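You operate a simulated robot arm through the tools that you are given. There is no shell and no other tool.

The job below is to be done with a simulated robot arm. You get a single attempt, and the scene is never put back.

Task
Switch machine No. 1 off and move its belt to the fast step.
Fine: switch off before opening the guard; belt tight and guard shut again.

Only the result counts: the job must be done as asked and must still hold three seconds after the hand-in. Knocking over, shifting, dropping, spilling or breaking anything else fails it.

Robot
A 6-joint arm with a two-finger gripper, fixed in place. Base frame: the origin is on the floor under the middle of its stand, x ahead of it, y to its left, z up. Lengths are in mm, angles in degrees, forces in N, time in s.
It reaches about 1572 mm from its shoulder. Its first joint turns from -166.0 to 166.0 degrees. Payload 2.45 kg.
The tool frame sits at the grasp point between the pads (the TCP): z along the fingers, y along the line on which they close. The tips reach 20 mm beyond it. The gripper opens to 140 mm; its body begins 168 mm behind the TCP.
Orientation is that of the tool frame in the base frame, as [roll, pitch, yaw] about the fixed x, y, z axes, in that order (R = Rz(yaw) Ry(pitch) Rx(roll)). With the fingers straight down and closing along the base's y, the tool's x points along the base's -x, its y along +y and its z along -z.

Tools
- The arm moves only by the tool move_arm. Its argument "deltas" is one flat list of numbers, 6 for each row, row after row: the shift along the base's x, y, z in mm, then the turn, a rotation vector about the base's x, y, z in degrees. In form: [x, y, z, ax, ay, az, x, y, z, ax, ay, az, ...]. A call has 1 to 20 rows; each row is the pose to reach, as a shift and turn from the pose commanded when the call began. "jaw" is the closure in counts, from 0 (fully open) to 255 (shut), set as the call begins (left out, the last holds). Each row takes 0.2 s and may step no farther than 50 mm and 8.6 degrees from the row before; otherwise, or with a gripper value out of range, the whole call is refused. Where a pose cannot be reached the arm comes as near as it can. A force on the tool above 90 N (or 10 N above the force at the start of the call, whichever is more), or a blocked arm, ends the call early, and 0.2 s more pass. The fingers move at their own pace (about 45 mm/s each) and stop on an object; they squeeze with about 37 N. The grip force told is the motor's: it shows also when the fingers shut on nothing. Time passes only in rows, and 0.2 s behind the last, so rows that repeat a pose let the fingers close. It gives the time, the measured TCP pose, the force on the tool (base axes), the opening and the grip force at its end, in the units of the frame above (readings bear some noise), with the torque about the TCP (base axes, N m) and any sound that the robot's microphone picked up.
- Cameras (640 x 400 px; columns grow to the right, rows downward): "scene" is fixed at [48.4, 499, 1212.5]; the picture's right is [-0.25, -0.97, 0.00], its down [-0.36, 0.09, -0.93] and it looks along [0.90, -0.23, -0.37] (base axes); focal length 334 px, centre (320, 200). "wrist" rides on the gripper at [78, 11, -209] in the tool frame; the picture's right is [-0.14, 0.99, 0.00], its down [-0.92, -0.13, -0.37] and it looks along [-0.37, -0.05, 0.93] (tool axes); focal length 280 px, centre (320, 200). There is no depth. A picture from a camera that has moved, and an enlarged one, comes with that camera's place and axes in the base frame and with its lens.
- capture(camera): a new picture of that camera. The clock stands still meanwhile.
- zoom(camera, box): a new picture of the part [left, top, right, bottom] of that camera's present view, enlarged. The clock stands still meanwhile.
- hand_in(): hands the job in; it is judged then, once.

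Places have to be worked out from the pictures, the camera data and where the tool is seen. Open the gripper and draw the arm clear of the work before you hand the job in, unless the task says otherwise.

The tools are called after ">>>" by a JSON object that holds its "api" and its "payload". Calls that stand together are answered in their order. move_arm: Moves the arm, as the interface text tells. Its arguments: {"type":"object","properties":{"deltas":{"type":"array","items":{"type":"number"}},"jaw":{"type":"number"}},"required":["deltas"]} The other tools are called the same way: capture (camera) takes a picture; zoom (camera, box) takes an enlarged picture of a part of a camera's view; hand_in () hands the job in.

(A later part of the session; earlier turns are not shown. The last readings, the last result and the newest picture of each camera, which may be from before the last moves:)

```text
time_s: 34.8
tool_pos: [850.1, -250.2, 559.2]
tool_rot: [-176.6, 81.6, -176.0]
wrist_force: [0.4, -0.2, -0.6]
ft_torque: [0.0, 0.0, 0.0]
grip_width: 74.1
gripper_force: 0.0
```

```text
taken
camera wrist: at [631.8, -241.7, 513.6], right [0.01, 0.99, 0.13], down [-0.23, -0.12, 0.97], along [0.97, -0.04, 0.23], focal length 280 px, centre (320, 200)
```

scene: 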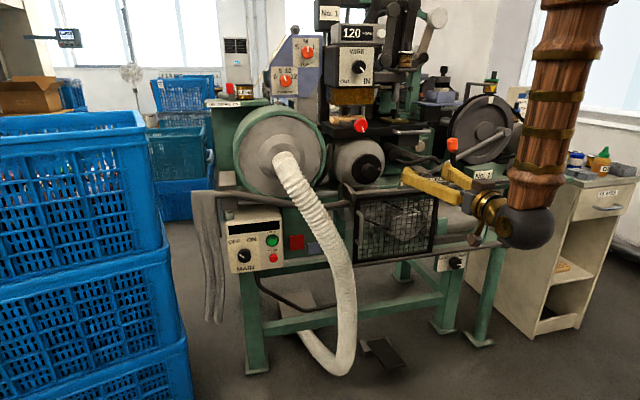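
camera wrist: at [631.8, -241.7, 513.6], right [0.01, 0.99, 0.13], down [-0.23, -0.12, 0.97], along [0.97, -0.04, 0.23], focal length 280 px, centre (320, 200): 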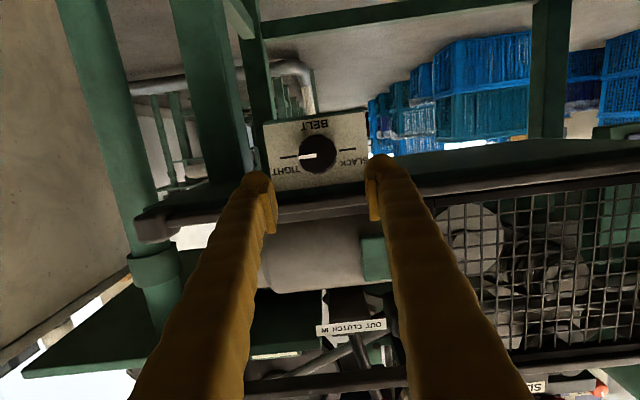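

Reached cleanly. The knob face projects to about (949, -247, 535). I zoom in to see its pointer, labels and clearance to the rail.

>>> {"api": "zoom", "payload": {"camera": "wrist", "box": [240, 90, 400, 210]}}

>>> {"api": "zoom", "payload": {"camera": "scene", "box": [400, 220, 500, 300]}}

```text
3.33 times, centred on (320, 150) of wrist
camera zoom: at [631.8, -241.7, 513.6], right [0.01, 0.99, 0.13], down [-0.23, -0.12, 0.97], along [0.97, -0.04, 0.23], focal length 935 px, centre (320, 367)
```

zoom: 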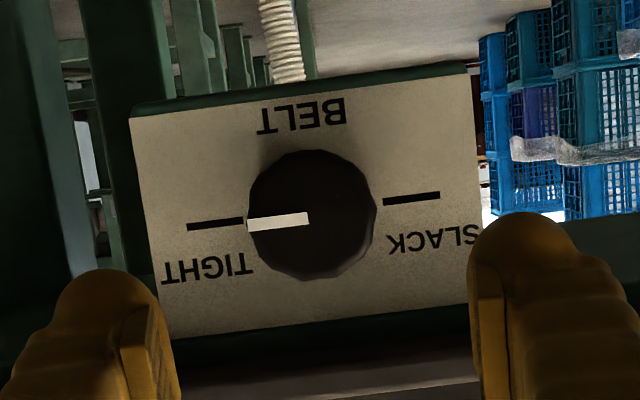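

```text
5.00 times, centred on (450, 260) of scene
camera zoom: at [48.4, 499.0, 1212.5], right [-0.25, -0.97, 0.0], down [-0.36, 0.09, -0.93], along [0.9, -0.23, -0.37], focal length 1670 px, centre (-330, -100)
```

zoom: 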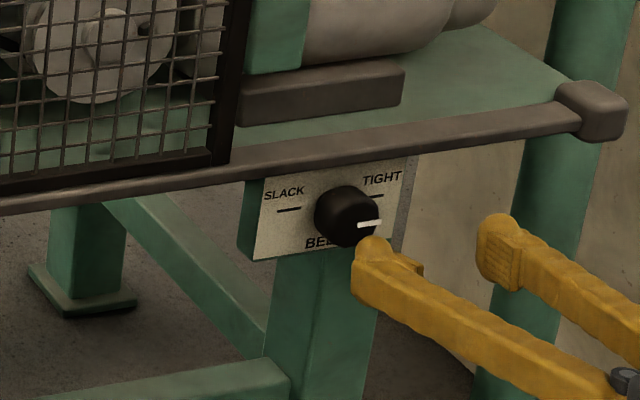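

TIGHT is at 3 o'clock and SLACK at 9 o'clock, with the rail's underside about 50 mm above the knob, so I'll turn it in several ±38° strokes. First I level the tool and go to a close stand-off at (915, -247, 535) with the jaws at about 58 mm.

>>> {"api": "move_arm", "payload": {"deltas": [22, 1, -8, 0, -3, -0.3, 44, 2, -16, 0, -6.4, -0.6, 65, 3, -24, 0, -6.4, -0.6], "jaw": 148}}

>>> {"api": "capture", "payload": {"camera": "wrist"}}

```text
time_s: 35.6
tool_pos: [913.0, -247.9, 535.9]
tool_rot: [-165.5, 88.0, -165.5]
wrist_force: [-0.7, 0.7, -0.3]
ft_torque: [0.02, 0.04, 0.01]
grip_width: 58.6
gripper_force: 0.1
```

```text
taken
camera wrist: at [702.9, -236.7, 465.9], right [0.01, 0.99, 0.13], down [-0.34, -0.12, 0.93], along [0.94, -0.05, 0.33], focal length 280 px, centre (320, 200)
```

wrist: 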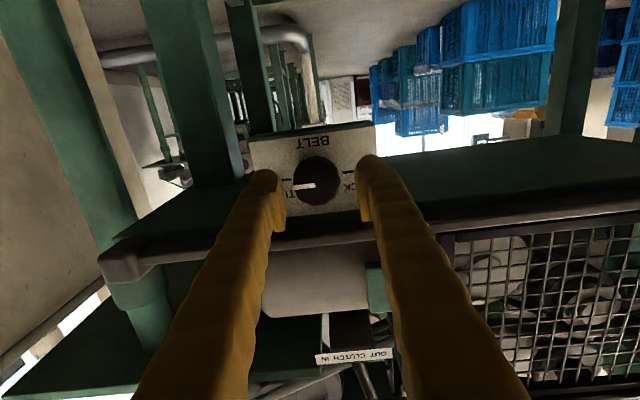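

The knob appears slightly left of the tool axis. I zoom to measure its centre accurately before closing in.

>>> {"api": "zoom", "payload": {"camera": "wrist", "box": [260, 130, 380, 220]}}

```text
4.44 times, centred on (320, 175) of wrist
camera zoom: at [702.9, -236.7, 465.9], right [0.01, 0.99, 0.13], down [-0.34, -0.12, 0.93], along [0.94, -0.05, 0.33], focal length 1246 px, centre (320, 311)
```

zoom: 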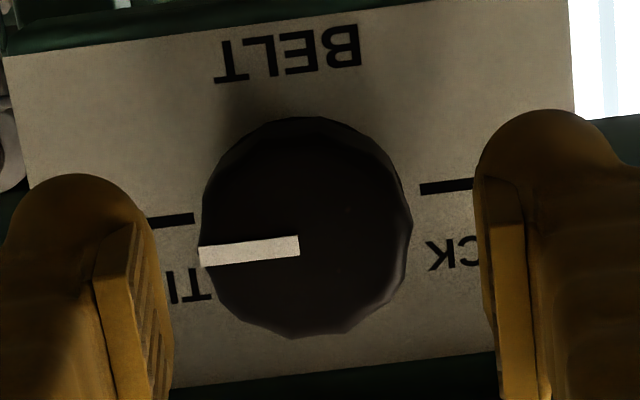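

The knob is about 42 mm wide with its face centre near (949, -250.5, 538). I roll the tool +38° in place while aligning y/z, and then check before advancing.

>>> {"api": "move_arm", "payload": {"deltas": [0, -1, 1, 7.6, 0, 0, 0, -2, 2, 15.2, 0, 0, 0, -2.6, 2.4, 22.8, 0, 0, 0, -2.6, 2.4, 30.4, 0, 0, 0, -2.6, 2.4, 38, 0, 0]}}

>>> {"api": "zoom", "payload": {"camera": "wrist", "box": [240, 120, 400, 240]}}

```text
time_s: 36.8
tool_pos: [913.8, -251.1, 538.0]
tool_rot: [92.6, 52.4, 93.2]
wrist_force: [-0.4, -0.2, 0.2]
ft_torque: [0.0, 0.0, 0.04]
grip_width: 58.6
gripper_force: 0.0
```

```text
3.33 times, centred on (320, 180) of wrist
camera zoom: at [703.0, -198.4, 488.2], right [0.01, 0.7, 0.71], down [-0.34, -0.67, 0.66], along [0.94, -0.24, 0.23], focal length 935 px, centre (320, 267)
```

zoom: 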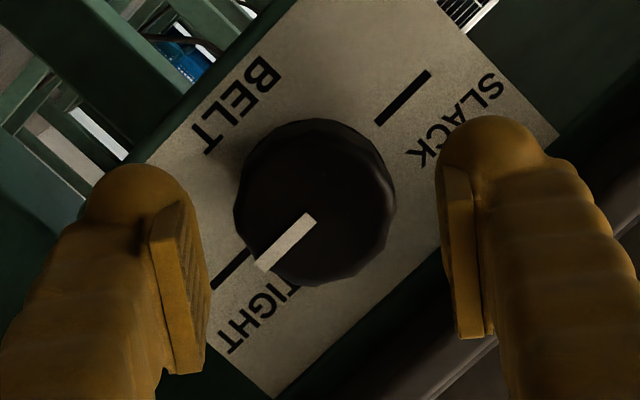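

Aligned within about 1 mm. I advance 27 mm to x≈941 so the pads straddle the knob.

>>> {"api": "move_arm", "payload": {"deltas": [9, 0, 0, 0, 0, 0, 18, 0, 0, 0, 0, 0, 27, 0, 0, 0, 0, 0]}}

>>> {"api": "zoom", "payload": {"camera": "wrist", "box": [240, 120, 400, 240]}}

>>> {"api": "zoom", "payload": {"camera": "scene", "box": [420, 230, 500, 290]}}

```text
time_s: 37.6
tool_pos: [942.1, -251.5, 537.5]
tool_rot: [92.6, 52.5, 93.2]
wrist_force: [-0.5, -0.8, 0.0]
ft_torque: [0.01, 0.0, 0.04]
grip_width: 58.8
gripper_force: 0.1
```

```text
3.33 times, centred on (320, 180) of wrist
camera zoom: at [730.4, -199.6, 488.2], right [0.01, 0.7, 0.71], down [-0.34, -0.67, 0.66], along [0.94, -0.24, 0.23], focal length 935 px, centre (320, 267)
```

zoom: 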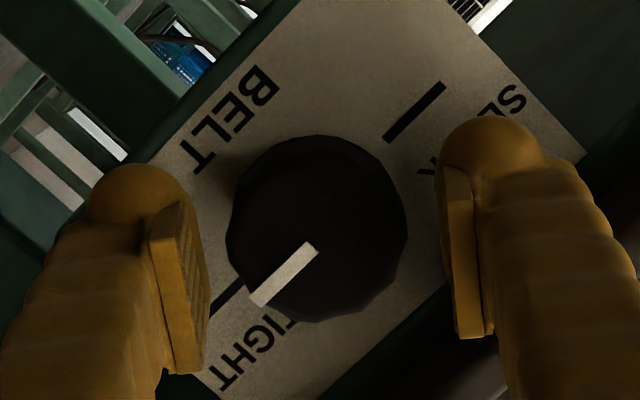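

```text
6.67 times, centred on (460, 260) of scene
camera zoom: at [48.4, 499.0, 1212.5], right [-0.25, -0.97, 0.0], down [-0.36, 0.09, -0.93], along [0.9, -0.23, -0.37], focal length 2227 px, centre (-613, -200)
```

zoom: 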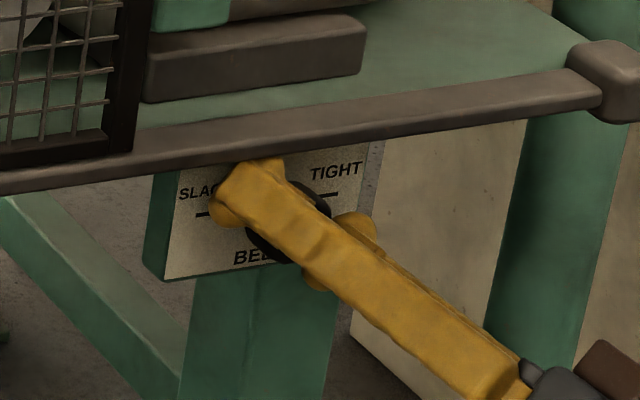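

The fingers straddle the knob on the diagonal without touching the rail. I close on it.

>>> {"api": "move_arm", "payload": {"deltas": [0, 0, 0, 0, 0, 0, 0, 0, 0, 0, 0, 0, 0, 0, 0, 0, 0, 0, 0, 0, 0, 0, 0, 0], "jaw": 255}}

```text
time_s: 38.6
tool_pos: [940.6, -253.2, 538.1]
tool_rot: [92.6, 52.5, 93.3]
wrist_force: [6.8, -7.3, -5.9]
ft_torque: [0.01, 0.08, -0.1]
grip_width: 41.5
gripper_force: 44.3
```

Gripped at 41.5 mm with little side load. I turn it counter-clockwise 76° (toward SLACK, over the top) in 7.6° rows.

>>> {"api": "move_arm", "payload": {"deltas": [0, 0, 0, -7.6, 0, 0, 0, 0, 0, -15.2, 0, 0, 0, 0, 0, -22.8, 0, 0, 0, 0, 0, -30.4, 0, 0, 0, 0, 0, -38, 0, 0, 0, 0, 0, -45.6, 0, 0, 0, 0, 0, -53.2, 0, 0, 0, 0, 0, -60.8, 0, 0, 0, 0, 0, -68.4, 0, 0, 0, 0, 0, -76, 0, 0]}}

>>> {"api": "zoom", "payload": {"camera": "wrist", "box": [240, 120, 400, 240]}}

```text
time_s: 40.8
tool_pos: [940.5, -249.7, 535.7]
tool_rot: [-92.8, 51.3, -93.5]
wrist_force: [12.9, 40.6, -19.5]
ft_torque: [0.07, 0.3, 0.0]
grip_width: 41.8
gripper_force: 44.5
```

```text
3.33 times, centred on (320, 180) of wrist
camera zoom: at [729.1, -285.6, 474.7], right [0.0, 0.86, -0.51], down [-0.33, 0.48, 0.81], along [0.94, 0.17, 0.29], focal length 935 px, centre (320, 267)
```

zoom: 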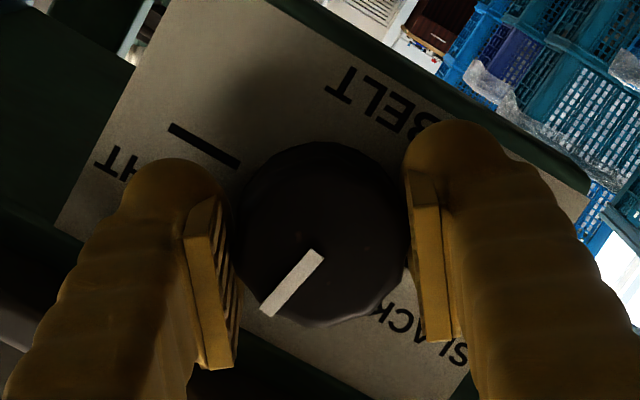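

The knob followed, its pointer now about 11° right of vertical. I open, re-centre slightly (+3 y, -2 z) and roll back +76° for the second stroke.

>>> {"api": "move_arm", "payload": {"deltas": [0, 2, -1, 0, 0, 0, 0, 3, -2, 0, 0, 0, 0, 3, -2, 0, 0, 0, 0, 3, -2, 7.6, 0, 0, 0, 3, -2, 15.2, 0, 0, 0, 3, -2, 22.8, 0, 0, 0, 3, -2, 30.4, 0, 0, 0, 3, -2, 38, 0, 0, 0, 3, -2, 45.6, 0, 0, 0, 3, -2, 53.2, 0, 0, 0, 3, -2, 60.8, 0, 0, 0, 3, -2, 68.4, 0, 0, 0, 3, -2, 76, 0, 0], "jaw": 148}}

>>> {"api": "zoom", "payload": {"camera": "wrist", "box": [240, 120, 400, 240]}}

```text
time_s: 43.6
tool_pos: [941.3, -248.6, 535.8]
tool_rot: [92.7, 52.3, 93.3]
wrist_force: [-0.5, 0.1, -0.8]
ft_torque: [-0.02, 0.02, -0.01]
grip_width: 58.9
gripper_force: 0.0
```

```text
3.33 times, centred on (320, 180) of wrist
camera zoom: at [730.0, -196.0, 486.0], right [0.01, 0.7, 0.71], down [-0.34, -0.67, 0.66], along [0.94, -0.24, 0.23], focal length 935 px, centre (320, 267)
```

zoom: 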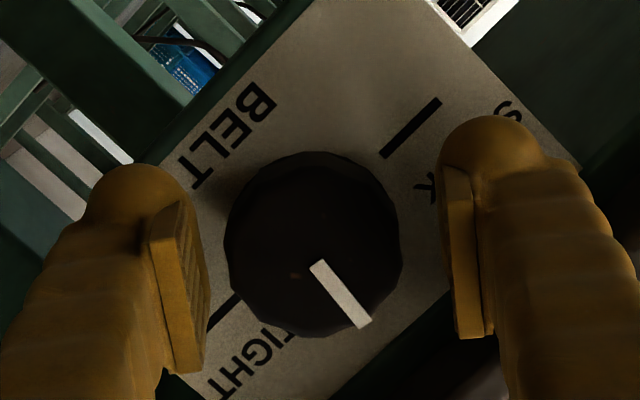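

Re-centred, with the pointer now pointing up. I close again and turn another 76°.

>>> {"api": "move_arm", "payload": {"deltas": [0, 0, 0, 0, 0, 0, 0, 0, 0, 0, 0, 0, 0, 0, 0, 0, 0, 0, 0, 0, 0, 0, 0, 0, 0, 0, 0, -7.6, 0, 0, 0, 0, 0, -15.2, 0, 0, 0, 0, 0, -22.8, 0, 0, 0, 0, 0, -30.4, 0, 0, 0, 0, 0, -38, 0, 0, 0, 0, 0, -45.6, 0, 0, 0, 0, 0, -53.2, 0, 0, 0, 0, 0, -60.8, 0, 0, 0, 0, 0, -68.4, 0, 0, 0, 0, 0, -76, 0, 0], "jaw": 255}}

>>> {"api": "zoom", "payload": {"camera": "wrist", "box": [240, 120, 400, 240]}}

```text
time_s: 46.6
tool_pos: [941.2, -247.3, 536.8]
tool_rot: [-92.3, 51.4, -93.1]
wrist_force: [-31.6, -48.7, 22.0]
ft_torque: [-0.06, -0.46, -0.88]
grip_width: 41.7
gripper_force: 45.3
```

```text
3.33 times, centred on (320, 180) of wrist
camera zoom: at [730.2, -283.9, 474.0], right [0.01, 0.86, -0.51], down [-0.34, 0.48, 0.81], along [0.94, 0.17, 0.29], focal length 935 px, centre (320, 267)
```

zoom: 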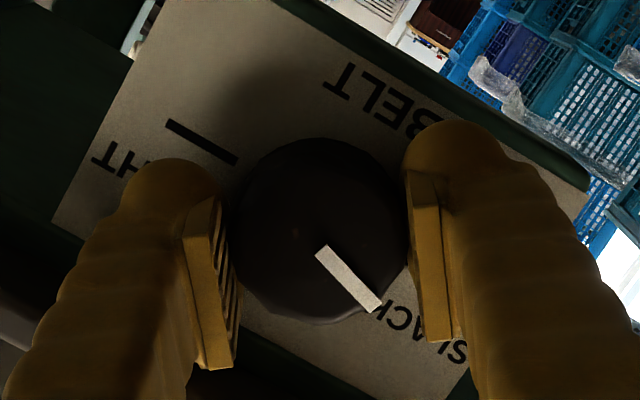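

The pointer is about 79° left, so it still needs roughly 11°. I open and roll back to level for a short third stroke, staying clear of the rail.

>>> {"api": "move_arm", "payload": {"deltas": [0, -1, 0, 0, 0, 0, 0, -1, 0, 0, 0, 0, 0, -1, 0, 0, 0, 0, 0, -1, 0, 7.6, 0, 0, 0, -1, 0, 15.2, 0, 0, 0, -1, 0, 22.8, 0, 0, 0, -1, 0, 30.4, 0, 0, 0, -1, 0, 38, 0, 0], "jaw": 148}}

>>> {"api": "zoom", "payload": {"camera": "wrist", "box": [240, 120, 400, 240]}}

```text
time_s: 48.4
tool_pos: [941.1, -247.6, 534.6]
tool_rot: [-168.1, 88.0, -168.2]
wrist_force: [0.3, 0.6, 0.2]
ft_torque: [-0.02, 0.0, -0.01]
grip_width: 59.1
gripper_force: 0.0
```

```text
3.33 times, centred on (320, 180) of wrist
camera zoom: at [729.7, -237.5, 464.1], right [0.01, 0.99, 0.13], down [-0.34, -0.12, 0.93], along [0.94, -0.05, 0.33], focal length 935 px, centre (320, 267)
```

zoom: 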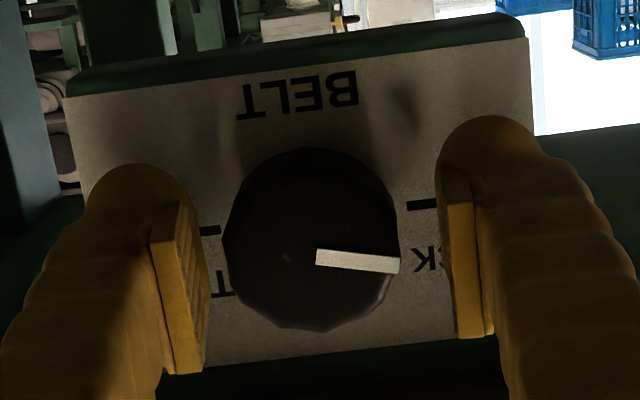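

The pointer stands about 12° above the SLACK tick. I close and turn another 17°, expecting the end stop.

>>> {"api": "move_arm", "payload": {"deltas": [0, -1, 1, 0, 0, 0, 0, -1, 1, 0, 0, 0, 0, -1, 1, 0, 0, 0, 0, -1, 1, 0, 0, 0, 0, -1, 1, -6, 0, 0, 0, -1, 1, -12, 0, 0, 0, -1, 1, -17, 0, 0, 0, -1, 1, -17, 0, 0], "jaw": 255}}

>>> {"api": "zoom", "payload": {"camera": "wrist", "box": [240, 120, 400, 240]}}

```text
time_s: 50.2
tool_pos: [941.4, -249.6, 534.5]
tool_rot: [-96.4, 72.3, -96.6]
wrist_force: [-16.9, -18.9, -0.5]
ft_torque: [0.45, 0.07, -0.26]
grip_width: 41.4
gripper_force: 45.3
```

```text
3.33 times, centred on (320, 180) of wrist
camera zoom: at [729.4, -260.6, 464.4], right [0.01, 0.99, -0.17], down [-0.34, 0.16, 0.93], along [0.94, 0.05, 0.33], focal length 935 px, centre (320, 267)
```

zoom: 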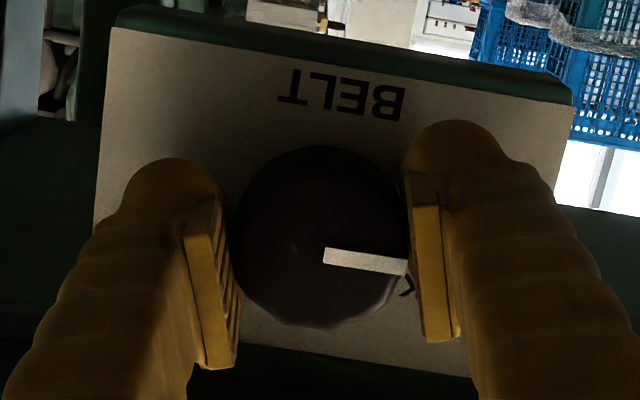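

The pointer is now parallel to the SLACK tick and the torque (0.45 N·m) shows the end stop. I open the jaws and back straight out.

>>> {"api": "move_arm", "payload": {"deltas": [0, 0, 0, 0, 0, 0, 0, 0, 0, 0, 0, 0, 0, 0, 0, 0, 0, 0, -15, 0, 0, 0, 0, 0, -35, 0, 0, 8, 0, 0, -60, 0, 0, 15, 0, 0], "jaw": 148}}

>>> {"api": "zoom", "payload": {"camera": "scene", "box": [400, 220, 500, 300]}}

>>> {"api": "zoom", "payload": {"camera": "scene", "box": [345, 180, 445, 265]}}

>>> {"api": "zoom", "payload": {"camera": "scene", "box": [390, 165, 470, 215]}}

```text
time_s: 51.6
tool_pos: [881.2, -248.8, 534.0]
tool_rot: [-128.6, 86.9, -128.8]
wrist_force: [-0.1, 0.4, -0.6]
ft_torque: [0.02, -0.03, -0.01]
grip_width: 58.7
gripper_force: 0.0
```

```text
5.00 times, centred on (450, 260) of scene
camera zoom: at [48.4, 499.0, 1212.5], right [-0.25, -0.97, 0.0], down [-0.36, 0.09, -0.93], along [0.9, -0.23, -0.37], focal length 1670 px, centre (-330, -100)
```

zoom: 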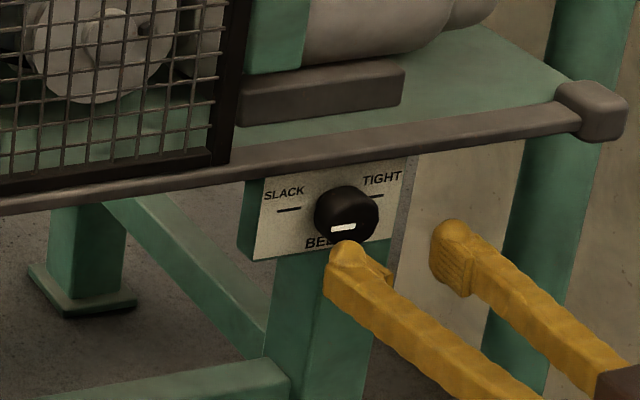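

```text
4.71 times, centred on (395, 222) of scene
camera zoom: at [48.4, 499.0, 1212.5], right [-0.25, -0.97, 0.0], down [-0.36, 0.09, -0.93], along [0.9, -0.23, -0.37], focal length 1572 px, centre (-33, 94)
```

zoom: 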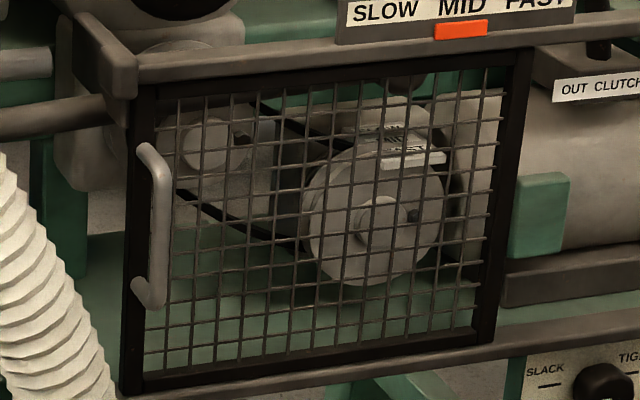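

```text
8.00 times, centred on (430, 190) of scene
camera zoom: at [48.4, 499.0, 1212.5], right [-0.25, -0.97, 0.0], down [-0.36, 0.09, -0.93], along [0.9, -0.23, -0.37], focal length 2673 px, centre (-560, 280)
```

zoom: 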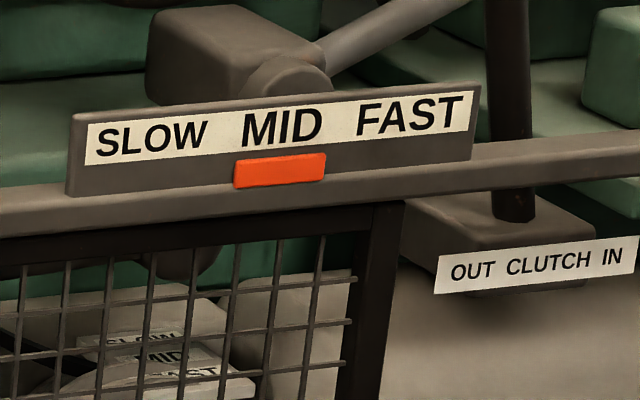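

SLACK is set and the fingers are clear. Next is the guard: I back off and move up and across to about (791, 149, 779), pitching the tool 45° down to approach the handle near (903, 152, 760).

>>> {"api": "move_arm", "payload": {"deltas": [-30, 0, 20, 0, 7, 0, -65, 15, 45, 0, 14, 0, -90, 45, 70, 0, 22, 0, -90, 88, 94, 0, 30, 0, -90, 131, 118, 0, 38, 0, -90, 174, 140, 0, 42, 0, -90, 217, 162, 0, 42, 0, -90, 261, 182, 0, 42, 0, -90, 305, 202, 0, 42, 0, -90, 349, 222, 0, 42, 0, -90, 390, 240, 0, 42, 0, -90, 401, 245, 0, 42, 0]}}

>>> {"api": "capture", "payload": {"camera": "wrist"}}

>>> {"api": "capture", "payload": {"camera": "scene"}}

```text
time_s: 54.2
tool_pos: [790.7, 151.3, 781.4]
tool_rot: [-177.3, 46.1, -176.4]
wrist_force: [0.2, -0.4, -0.3]
ft_torque: [0.01, 0.03, 0.02]
grip_width: 58.8
gripper_force: 0.0
```

```text
taken
camera wrist: at [586.5, 159.3, 870.6], right [0.07, 1.0, 0.07], down [0.38, -0.09, 0.92], along [0.92, -0.04, -0.38], focal length 280 px, centre (320, 200)
```

wrist: 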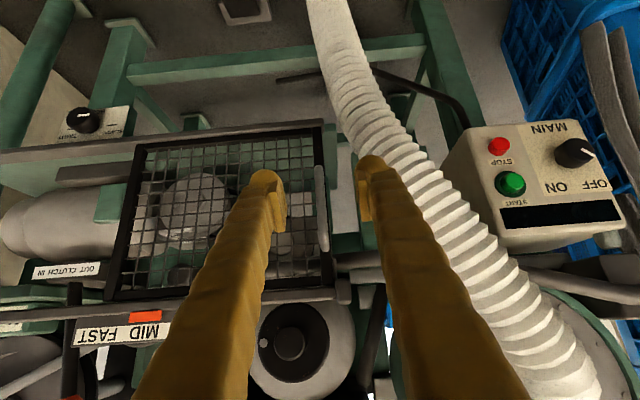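

```text
taken
```

scene: 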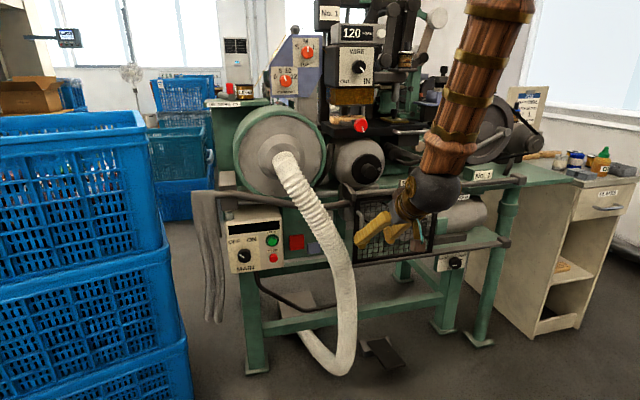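

The handle is visible at the door's left edge. I zoom in to pin down its position precisely before approaching.

>>> {"api": "zoom", "payload": {"camera": "wrist", "box": [260, 120, 400, 290]}}

>>> {"api": "zoom", "payload": {"camera": "scene", "box": [335, 175, 425, 265]}}

```text
2.35 times, centred on (330, 205) of wrist
camera zoom: at [586.5, 159.3, 870.6], right [0.07, 1.0, 0.07], down [0.38, -0.09, 0.92], along [0.92, -0.04, -0.38], focal length 660 px, centre (296, 188)
```

zoom: 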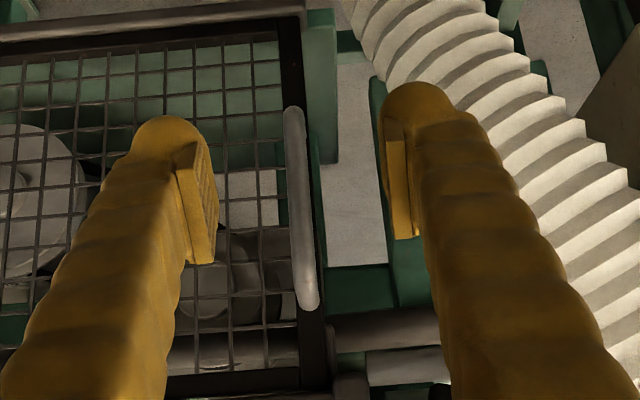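

```text
4.44 times, centred on (380, 220) of scene
camera zoom: at [48.4, 499.0, 1212.5], right [-0.25, -0.97, 0.0], down [-0.36, 0.09, -0.93], along [0.9, -0.23, -0.37], focal length 1485 px, centre (53, 111)
```

zoom: 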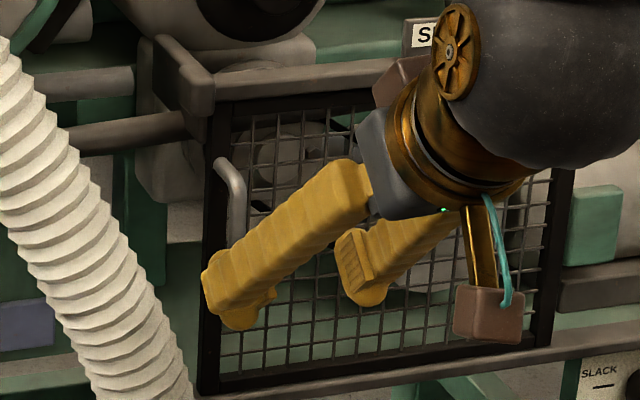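

The bar is about 11 mm thick at y≈149.5, x≈905, z≈702–800, with the hose edge at y≈228 at that height. I narrow the jaws to about 40 mm and move to just short of the bar at x≈880.

>>> {"api": "move_arm", "payload": {"deltas": [30, -0.7, -8, 0, 0, 0, 60, -1.4, -15, 0, 0, 0, 89, -2, -22, 0, 0, 0], "jaw": 182}}

>>> {"api": "zoom", "payload": {"camera": "wrist", "box": [250, 120, 410, 260]}}

>>> {"api": "zoom", "payload": {"camera": "scene", "box": [335, 175, 425, 265]}}

```text
time_s: 55.0
tool_pos: [880.7, 150.9, 760.2]
tool_rot: [-177.3, 46.0, -176.4]
wrist_force: [0.4, 0.2, -0.1]
ft_torque: [0.01, 0.03, -0.01]
grip_width: 40.1
gripper_force: 0.1
```

```text
2.86 times, centred on (330, 190) of wrist
camera zoom: at [676.4, 158.4, 849.7], right [0.07, 1.0, 0.07], down [0.38, -0.09, 0.92], along [0.92, -0.04, -0.38], focal length 801 px, centre (291, 229)
```

zoom: 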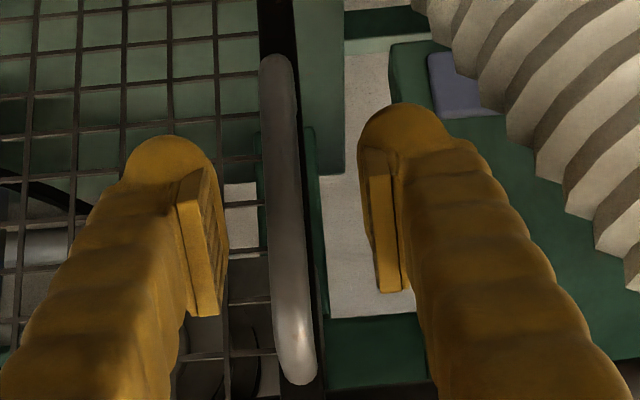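

```text
4.44 times, centred on (380, 220) of scene
camera zoom: at [48.4, 499.0, 1212.5], right [-0.25, -0.97, 0.0], down [-0.36, 0.09, -0.93], along [0.9, -0.23, -0.37], focal length 1485 px, centre (53, 111)
```

zoom: 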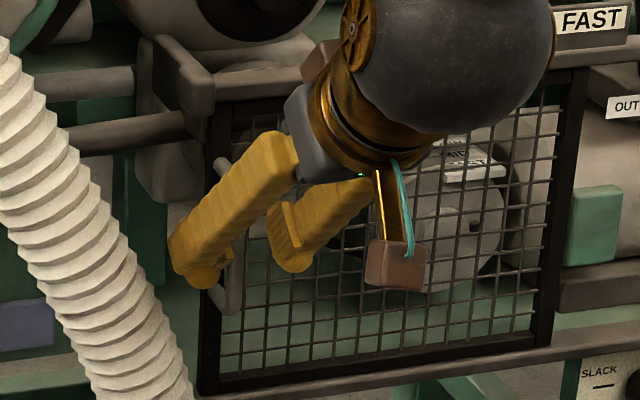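

The bar lies between the pads. I advance to x≈902 and close on it.

>>> {"api": "move_arm", "payload": {"deltas": [11, -0.5, -3, 0, 0, 0, 22, -1, -6, 0, 0, 0]}}

>>> {"api": "move_arm", "payload": {"deltas": [0, 0, 0, 0, 0, 0, 0, 0, 0, 0, 0, 0, 0, 0, 0, 0, 0, 0, 0, 0, 0, 0, 0, 0], "jaw": 255}}

>>> {"api": "zoom", "payload": {"camera": "wrist", "box": [250, 120, 410, 260]}}

```text
time_s: 55.6
tool_pos: [903.5, 150.0, 756.3]
tool_rot: [-177.3, 45.9, -176.4]
wrist_force: [-0.4, -0.2, 1.0]
ft_torque: [0.0, 0.02, 0.02]
grip_width: 40.1
gripper_force: 0.1
```

```text
time_s: 56.6
tool_pos: [904.6, 147.1, 755.4]
tool_rot: [-177.3, 46.0, -176.5]
wrist_force: [4.0, -19.9, -1.3]
ft_torque: [-0.14, -0.05, -0.1]
grip_width: 10.6
gripper_force: 37.3
```

```text
2.86 times, centred on (330, 190) of wrist
camera zoom: at [699.5, 156.0, 844.2], right [0.07, 1.0, 0.07], down [0.38, -0.09, 0.92], along [0.92, -0.04, -0.38], focal length 801 px, centre (291, 229)
```

zoom: 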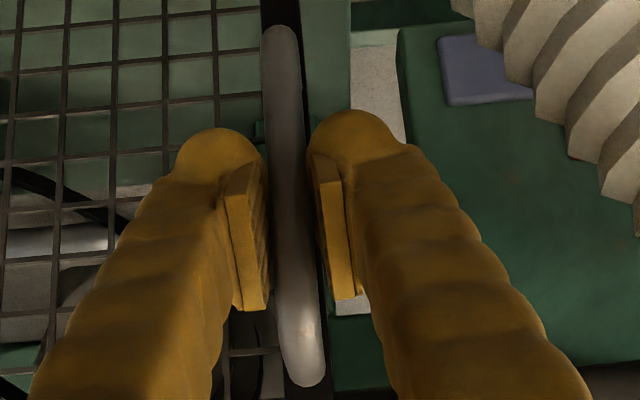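

Gripped on the 10.6 mm bar. I pull gently along the expected arc about a hinge near (937, -132), first 8° with matching yaw, and check the force.

>>> {"api": "move_arm", "payload": {"deltas": [-19.4, -3, 0, 0, 0, 4, -38.5, -7.3, 0, 0, 0, 8]}}

>>> {"api": "capture", "payload": {"camera": "scene"}}

```text
time_s: 57.2
tool_pos: [865.0, 142.9, 753.7]
tool_rot: [-177.2, 45.9, -168.4]
wrist_force: [0.1, -0.3, 0.0]
ft_torque: [0.01, 0.0, 0.02]
grip_width: 0.0
gripper_force: 29.1
```

```text
taken
```

scene: 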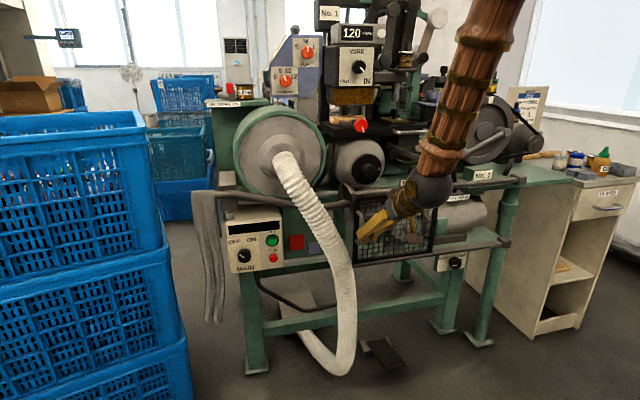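

The bar slipped out (jaws now shut on nothing). I look closely at whether the door moved and where the handle is.

>>> {"api": "zoom", "payload": {"camera": "scene", "box": [335, 175, 445, 270]}}

>>> {"api": "capture", "payload": {"camera": "wrist"}}

```text
4.21 times, centred on (390, 222) of scene
camera zoom: at [48.4, 499.0, 1212.5], right [-0.25, -0.97, 0.0], down [-0.36, 0.09, -0.93], along [0.9, -0.23, -0.37], focal length 1407 px, centre (25, 105)
```

zoom: 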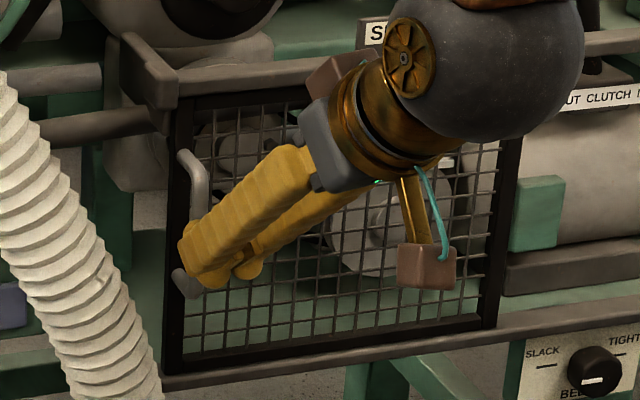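

```text
taken
camera wrist: at [661.4, 121.6, 842.8], right [-0.07, 1.0, 0.07], down [0.39, -0.03, 0.92], along [0.92, 0.09, -0.38], focal length 280 px, centre (320, 200)
```

wrist: 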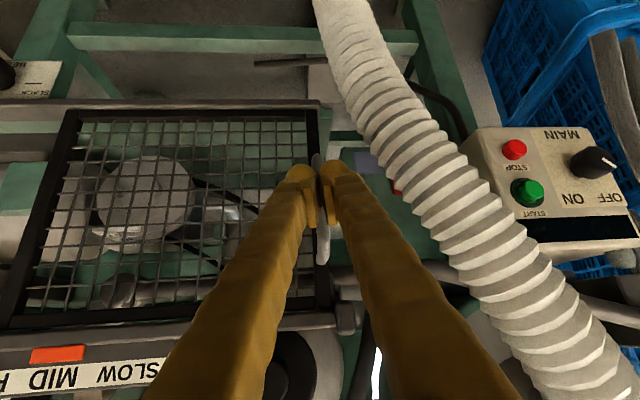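

The door didn't move toward me. The rails run from the door's left edge to about 300 mm past its right edge with end caps, so it looks like a sliding guard that goes right (-y). I reopen the jaws, straighten the yaw and line up on the bar again, a bit deeper at x≈909.

>>> {"api": "move_arm", "payload": {"deltas": [0, 3, 0, 0, 0, -4, 0, 6, 0, 0, 0, -8, 0, 6, 0, 0, 0, -8, 22, 6, 0, 0, 0, -8, 44, 6, 0, 0, 0, -8], "jaw": 182}}

>>> {"api": "zoom", "payload": {"camera": "wrist", "box": [250, 120, 410, 260]}}

>>> {"api": "zoom", "payload": {"camera": "scene", "box": [420, 160, 540, 260]}}

```text
time_s: 58.4
tool_pos: [906.4, 148.1, 750.6]
tool_rot: [-177.3, 46.0, -176.4]
wrist_force: [0.5, 0.0, -0.3]
ft_torque: [-0.01, -0.03, -0.01]
grip_width: 39.8
gripper_force: 0.2
```

```text
2.86 times, centred on (330, 190) of wrist
camera zoom: at [702.7, 155.3, 840.0], right [0.07, 1.0, 0.07], down [0.38, -0.09, 0.92], along [0.92, -0.04, -0.38], focal length 801 px, centre (291, 229)
```

zoom: 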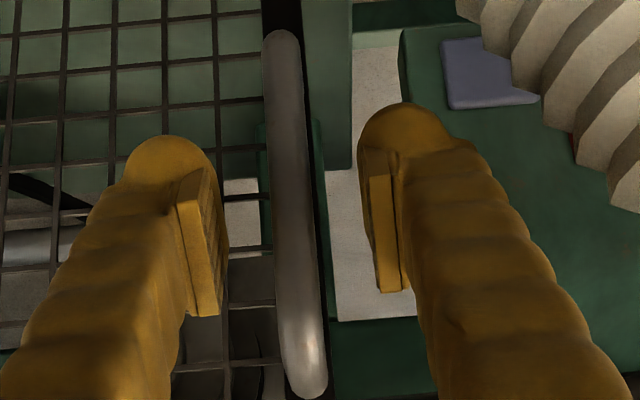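

```text
4.00 times, centred on (480, 210) of scene
camera zoom: at [48.4, 499.0, 1212.5], right [-0.25, -0.97, 0.0], down [-0.36, 0.09, -0.93], along [0.9, -0.23, -0.37], focal length 1336 px, centre (-320, 160)
```

zoom: 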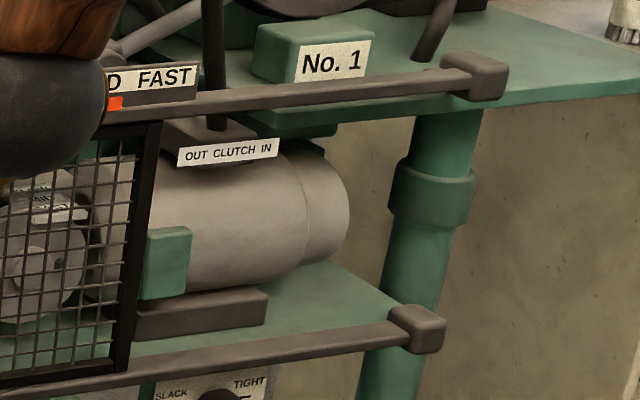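

The end caps on both rails support a slide to the right. I close on the bar and try a short -y pull of 25 mm.

>>> {"api": "move_arm", "payload": {"deltas": [0, 0, 0, 0, 0, 0, 0, 0, 0, 0, 0, 0, 0, 0, 0, 0, 0, 0, 0, 0, 0, 0, 0, 0, 0, -12, 0, 0, 0, 0, 0, -25, 0, 0, 0, 0], "jaw": 255}}

>>> {"api": "zoom", "payload": {"camera": "scene", "box": [335, 170, 475, 275]}}

```text
time_s: 59.8
tool_pos: [905.9, 120.8, 750.1]
tool_rot: [-177.3, 45.7, -176.5]
wrist_force: [-24.0, -2.2, -4.0]
ft_torque: [0.06, 0.5, 0.02]
grip_width: 11.2
gripper_force: 37.7
```

```text
3.81 times, centred on (405, 222) of scene
camera zoom: at [48.4, 499.0, 1212.5], right [-0.25, -0.97, 0.0], down [-0.36, 0.09, -0.93], along [0.9, -0.23, -0.37], focal length 1273 px, centre (-4, 114)
```

zoom: 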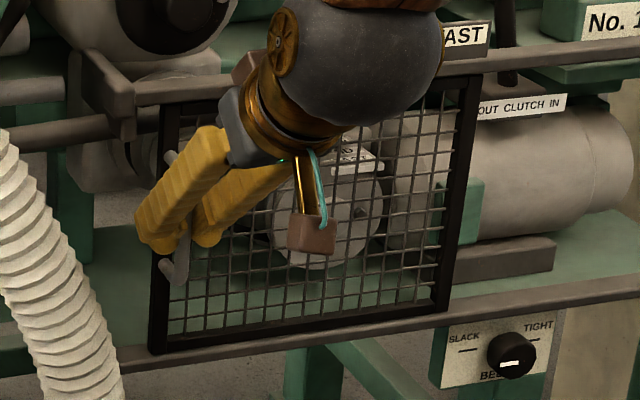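

The door slides right. I continue the slide another ~255 mm, easing x back by 3 mm, and watch the force.

>>> {"api": "move_arm", "payload": {"deltas": [-3, -30, 0, 0, 0, 0, -3, -65, 0, 0, 0, 0, -3, -100, 0, 0, 0, 0, -3, -135, 0, 0, 0, 0, -3, -170, 0, 0, 0, 0, -3, -205, 0, 0, 0, 0, -3, -235, 0, 0, 0, 0, -3, -255, 0, 0, 0, 0]}}

>>> {"api": "capture", "payload": {"camera": "scene"}}

>>> {"api": "capture", "payload": {"camera": "wrist"}}

```text
time_s: 61.6
tool_pos: [903.6, -135.5, 753.8]
tool_rot: [-177.3, 45.9, -176.4]
wrist_force: [18.1, -1.8, -5.1]
ft_torque: [0.08, -0.62, -0.03]
grip_width: 10.8
gripper_force: 37.6
```

```text
taken
```

scene: 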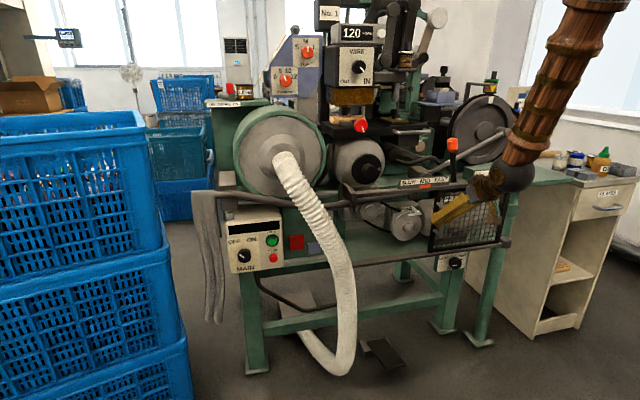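

```text
taken
camera wrist: at [700.5, -126.9, 842.1], right [0.07, 1.0, 0.07], down [0.38, -0.09, 0.92], along [0.92, -0.04, -0.38], focal length 280 px, centre (320, 200)
```

wrist: 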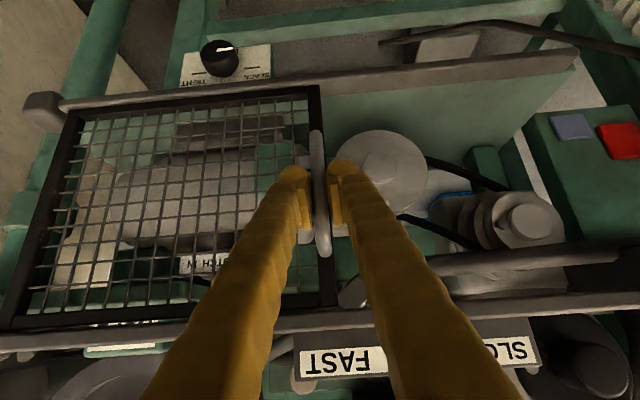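

The guard is open and both pulleys are exposed. I release the handle and back away to look at the belt.

>>> {"api": "move_arm", "payload": {"deltas": [1, 0, 0, 0, 0, 0, 1, 0, 0, 0, 0, 0, 1, 0, 0, 0, 0, 0, -25, 0, 5, 0, 0, 0, -60, 0, 20, 0, 0, 0, -95, 20, 35, 0, 0, 0, -120, 60, 45, 0, 0, 0, -130, 105, 50, 0, 0, 0, -135, 140, 55, 0, 0, 0], "jaw": 182}}

>>> {"api": "capture", "payload": {"camera": "wrist"}}

>>> {"api": "zoom", "payload": {"camera": "scene", "box": [345, 175, 455, 265]}}

```text
time_s: 63.6
tool_pos: [771.4, 10.2, 808.8]
tool_rot: [-177.4, 45.9, -176.4]
wrist_force: [0.1, 0.3, -0.2]
ft_torque: [-0.05, 0.02, 0.02]
grip_width: 40.2
gripper_force: 0.0
```

```text
taken
camera wrist: at [566.4, 18.4, 897.6], right [0.07, 1.0, 0.07], down [0.38, -0.09, 0.92], along [0.92, -0.04, -0.38], focal length 280 px, centre (320, 200)
```

wrist: 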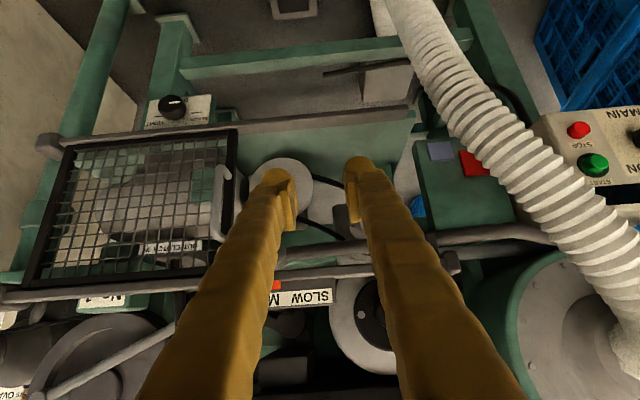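

```text
4.44 times, centred on (400, 220) of scene
camera zoom: at [48.4, 499.0, 1212.5], right [-0.25, -0.97, 0.0], down [-0.36, 0.09, -0.93], along [0.9, -0.23, -0.37], focal length 1485 px, centre (-36, 111)
```

zoom: 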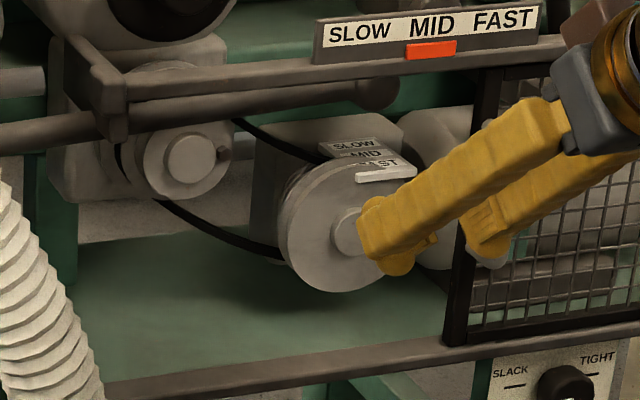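

The lower run now sags, so the belt is slack. I open the jaws wide and move a little closer to see the belt and pulley steps between the fingers.

>>> {"api": "move_arm", "payload": {"deltas": [20, 0, -10, 0, -5, 0, 40, 0, -25, 0, -10, 0, 60, 0, -40, 0, -15, 0, 60, 0, -40, 0, -15, 0], "jaw": 0}}

>>> {"api": "capture", "payload": {"camera": "wrist"}}

>>> {"api": "zoom", "payload": {"camera": "wrist", "box": [220, 100, 440, 260]}}

>>> {"api": "zoom", "payload": {"camera": "scene", "box": [365, 180, 445, 245]}}

```text
time_s: 64.6
tool_pos: [828.3, 8.5, 770.6]
tool_rot: [-175.3, 61.0, -174.8]
wrist_force: [-0.9, 0.2, 0.4]
ft_torque: [0.01, -0.01, -0.01]
grip_width: 128.6
gripper_force: 0.0
```

```text
taken
camera wrist: at [608.8, 14.8, 802.3], right [0.05, 1.0, 0.08], down [0.12, -0.09, 0.99], along [0.99, -0.04, -0.13], focal length 280 px, centre (320, 200)
```

wrist: 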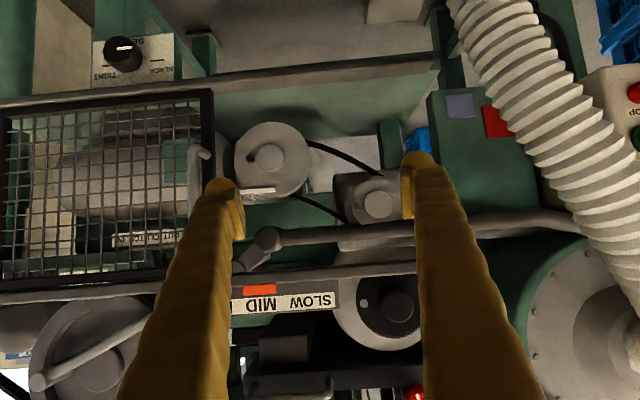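

```text
2.50 times, centred on (330, 180) of wrist
camera zoom: at [608.8, 14.8, 802.3], right [0.05, 1.0, 0.08], down [0.12, -0.09, 0.99], along [0.99, -0.04, -0.13], focal length 701 px, centre (295, 250)
```

zoom: 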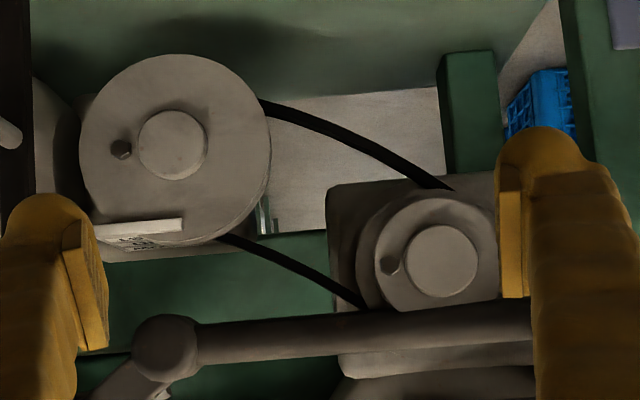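

```text
6.15 times, centred on (405, 212) of scene
camera zoom: at [48.4, 499.0, 1212.5], right [-0.25, -0.97, 0.0], down [-0.36, 0.09, -0.93], along [0.9, -0.23, -0.37], focal length 2056 px, centre (-203, 123)
```

zoom: 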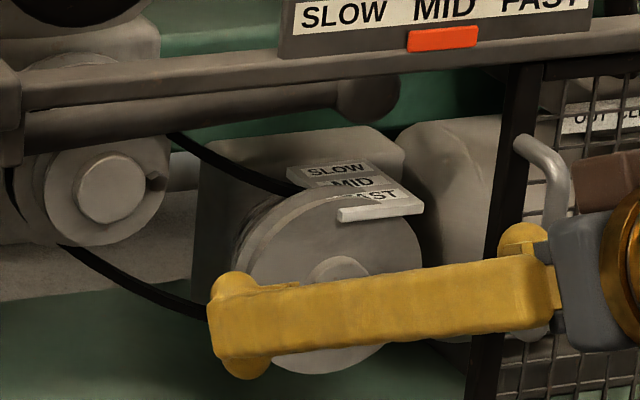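

Both pulleys are clear: motor pulley hub at about (1008, -66, 684), driven one at (993, 82, 768), and the front (largest) motor step is FAST. I judge the belt's sagging lower run to be near (1040, 35, 682), one step behind the front. I move to a pre-grasp at about (930, 30, 700) with less tilt.

>>> {"api": "move_arm", "payload": {"deltas": [25, 5, -18, 0, -5, 0, 50, 10, -36, 0, -10, 0, 75, 16, -53, 0, -15, 0, 102, 21.5, -70, 0, -19, 0], "jaw": 182}}

>>> {"api": "capture", "payload": {"camera": "wrist"}}

>>> {"api": "zoom", "payload": {"camera": "scene", "box": [345, 175, 455, 265]}}

```text
time_s: 65.6
tool_pos: [931.5, 28.2, 699.1]
tool_rot: [-165.7, 79.8, -165.6]
wrist_force: [0.5, -0.2, 0.3]
ft_torque: [-0.03, 0.06, 0.03]
grip_width: 40.2
gripper_force: 0.1
```

```text
taken
camera wrist: at [712.9, 36.1, 657.6], right [0.02, 1.0, 0.09], down [-0.2, -0.09, 0.98], along [0.98, -0.04, 0.2], focal length 280 px, centre (320, 200)
```

wrist: 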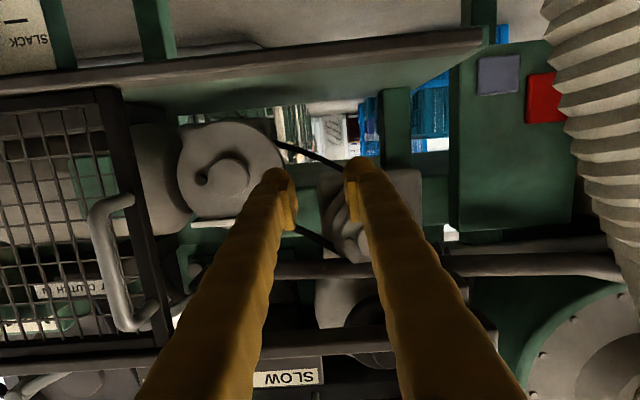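

```text
4.44 times, centred on (400, 220) of scene
camera zoom: at [48.4, 499.0, 1212.5], right [-0.25, -0.97, 0.0], down [-0.36, 0.09, -0.93], along [0.9, -0.23, -0.37], focal length 1485 px, centre (-36, 111)
```

zoom: 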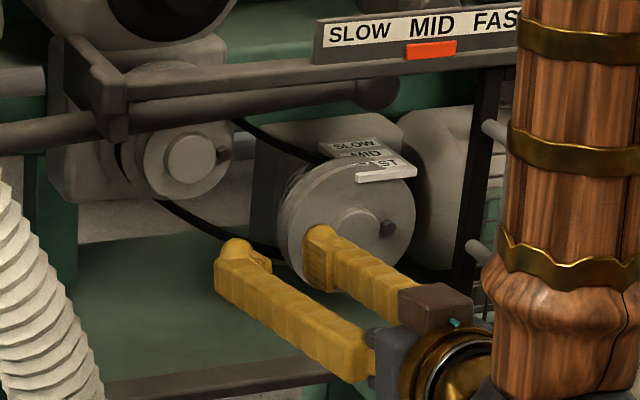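

I zoom in between the fingers to measure the lower belt run from this lower viewpoint.

>>> {"api": "zoom", "payload": {"camera": "wrist", "box": [240, 110, 400, 260]}}

>>> {"api": "zoom", "payload": {"camera": "wrist", "box": [265, 125, 365, 195]}}

```text
2.67 times, centred on (320, 185) of wrist
camera zoom: at [712.9, 36.1, 657.6], right [0.02, 1.0, 0.09], down [-0.2, -0.09, 0.98], along [0.98, -0.04, 0.2], focal length 748 px, centre (320, 240)
```

zoom: 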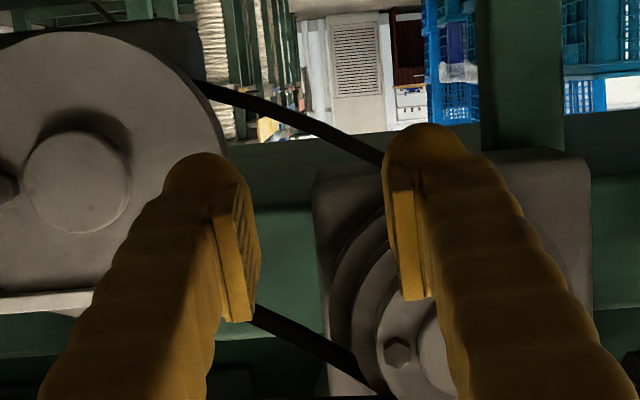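

```text
5.71 times, centred on (315, 160) of wrist
camera zoom: at [712.9, 36.1, 657.6], right [0.02, 1.0, 0.09], down [-0.2, -0.09, 0.98], along [0.98, -0.04, 0.2], focal length 1602 px, centre (349, 429)
```

zoom: 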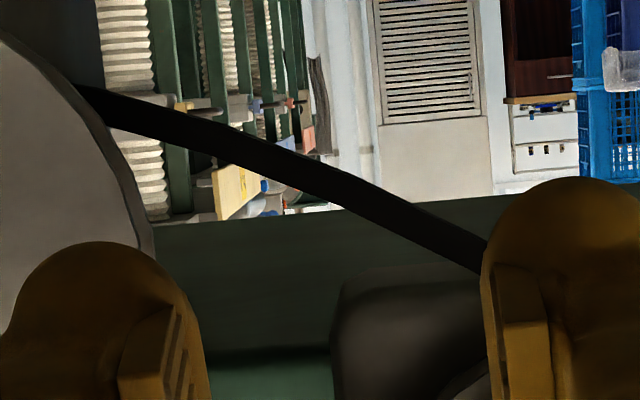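

The two wrist views agree on the belt's lower run at x≈1033, passing about (1033, 22, 673) with a 27° slope. I roll the tool -63° so the jaws close square across it, lining up on that axis.

>>> {"api": "move_arm", "payload": {"deltas": [0, -1, -2, -7.71, 0, 1.35, 0, -2, -4, -15.42, 0, 2.69, 0, -3, -6, -23.13, 0, 4.04, 0, -4, -7, -30.84, 0, 5.38, 0, -5, -8, -38.55, 0, 6.73, 0, -6, -9, -46.26, 0, 8.07, 0, -6, -9, -53.97, 0, 9.42, 0, -6, -9, -61.7, 0, 10.76]}}

>>> {"api": "capture", "payload": {"camera": "wrist"}}

>>> {"api": "zoom", "payload": {"camera": "wrist", "box": [240, 110, 400, 260]}}

```text
time_s: 67.4
tool_pos: [932.9, 22.4, 689.7]
tool_rot: [-100.7, 24.3, -94.7]
wrist_force: [0.0, 0.2, 0.7]
ft_torque: [-0.03, 0.02, -0.02]
grip_width: 39.8
gripper_force: 0.1
```

```text
taken
camera wrist: at [718.7, -43.6, 683.8], right [-0.14, 0.54, -0.83], down [-0.28, 0.78, 0.56], along [0.95, 0.31, 0.04], focal length 280 px, centre (320, 200)
```

wrist: 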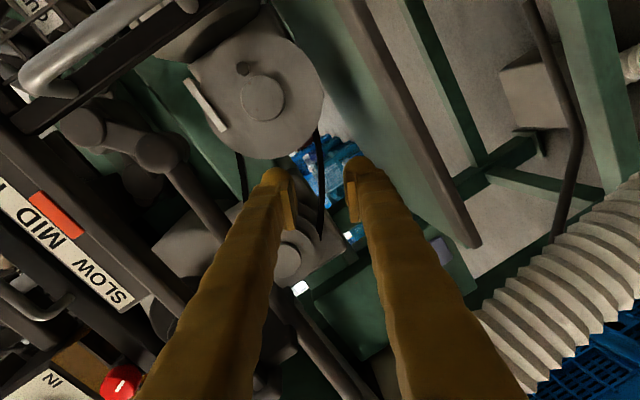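

```text
2.67 times, centred on (320, 185) of wrist
camera zoom: at [718.7, -43.6, 683.8], right [-0.14, 0.54, -0.83], down [-0.28, 0.78, 0.56], along [0.95, 0.31, 0.04], focal length 748 px, centre (320, 240)
```

zoom: 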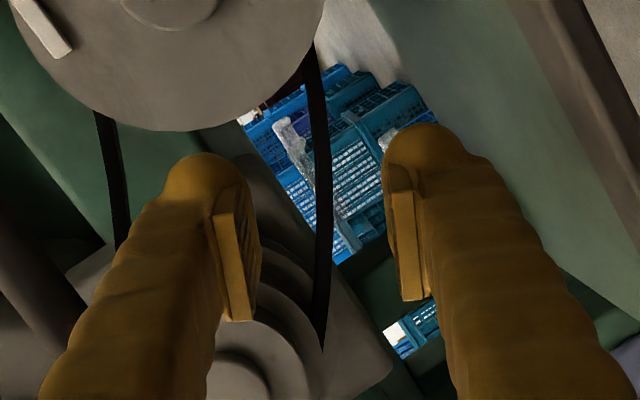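

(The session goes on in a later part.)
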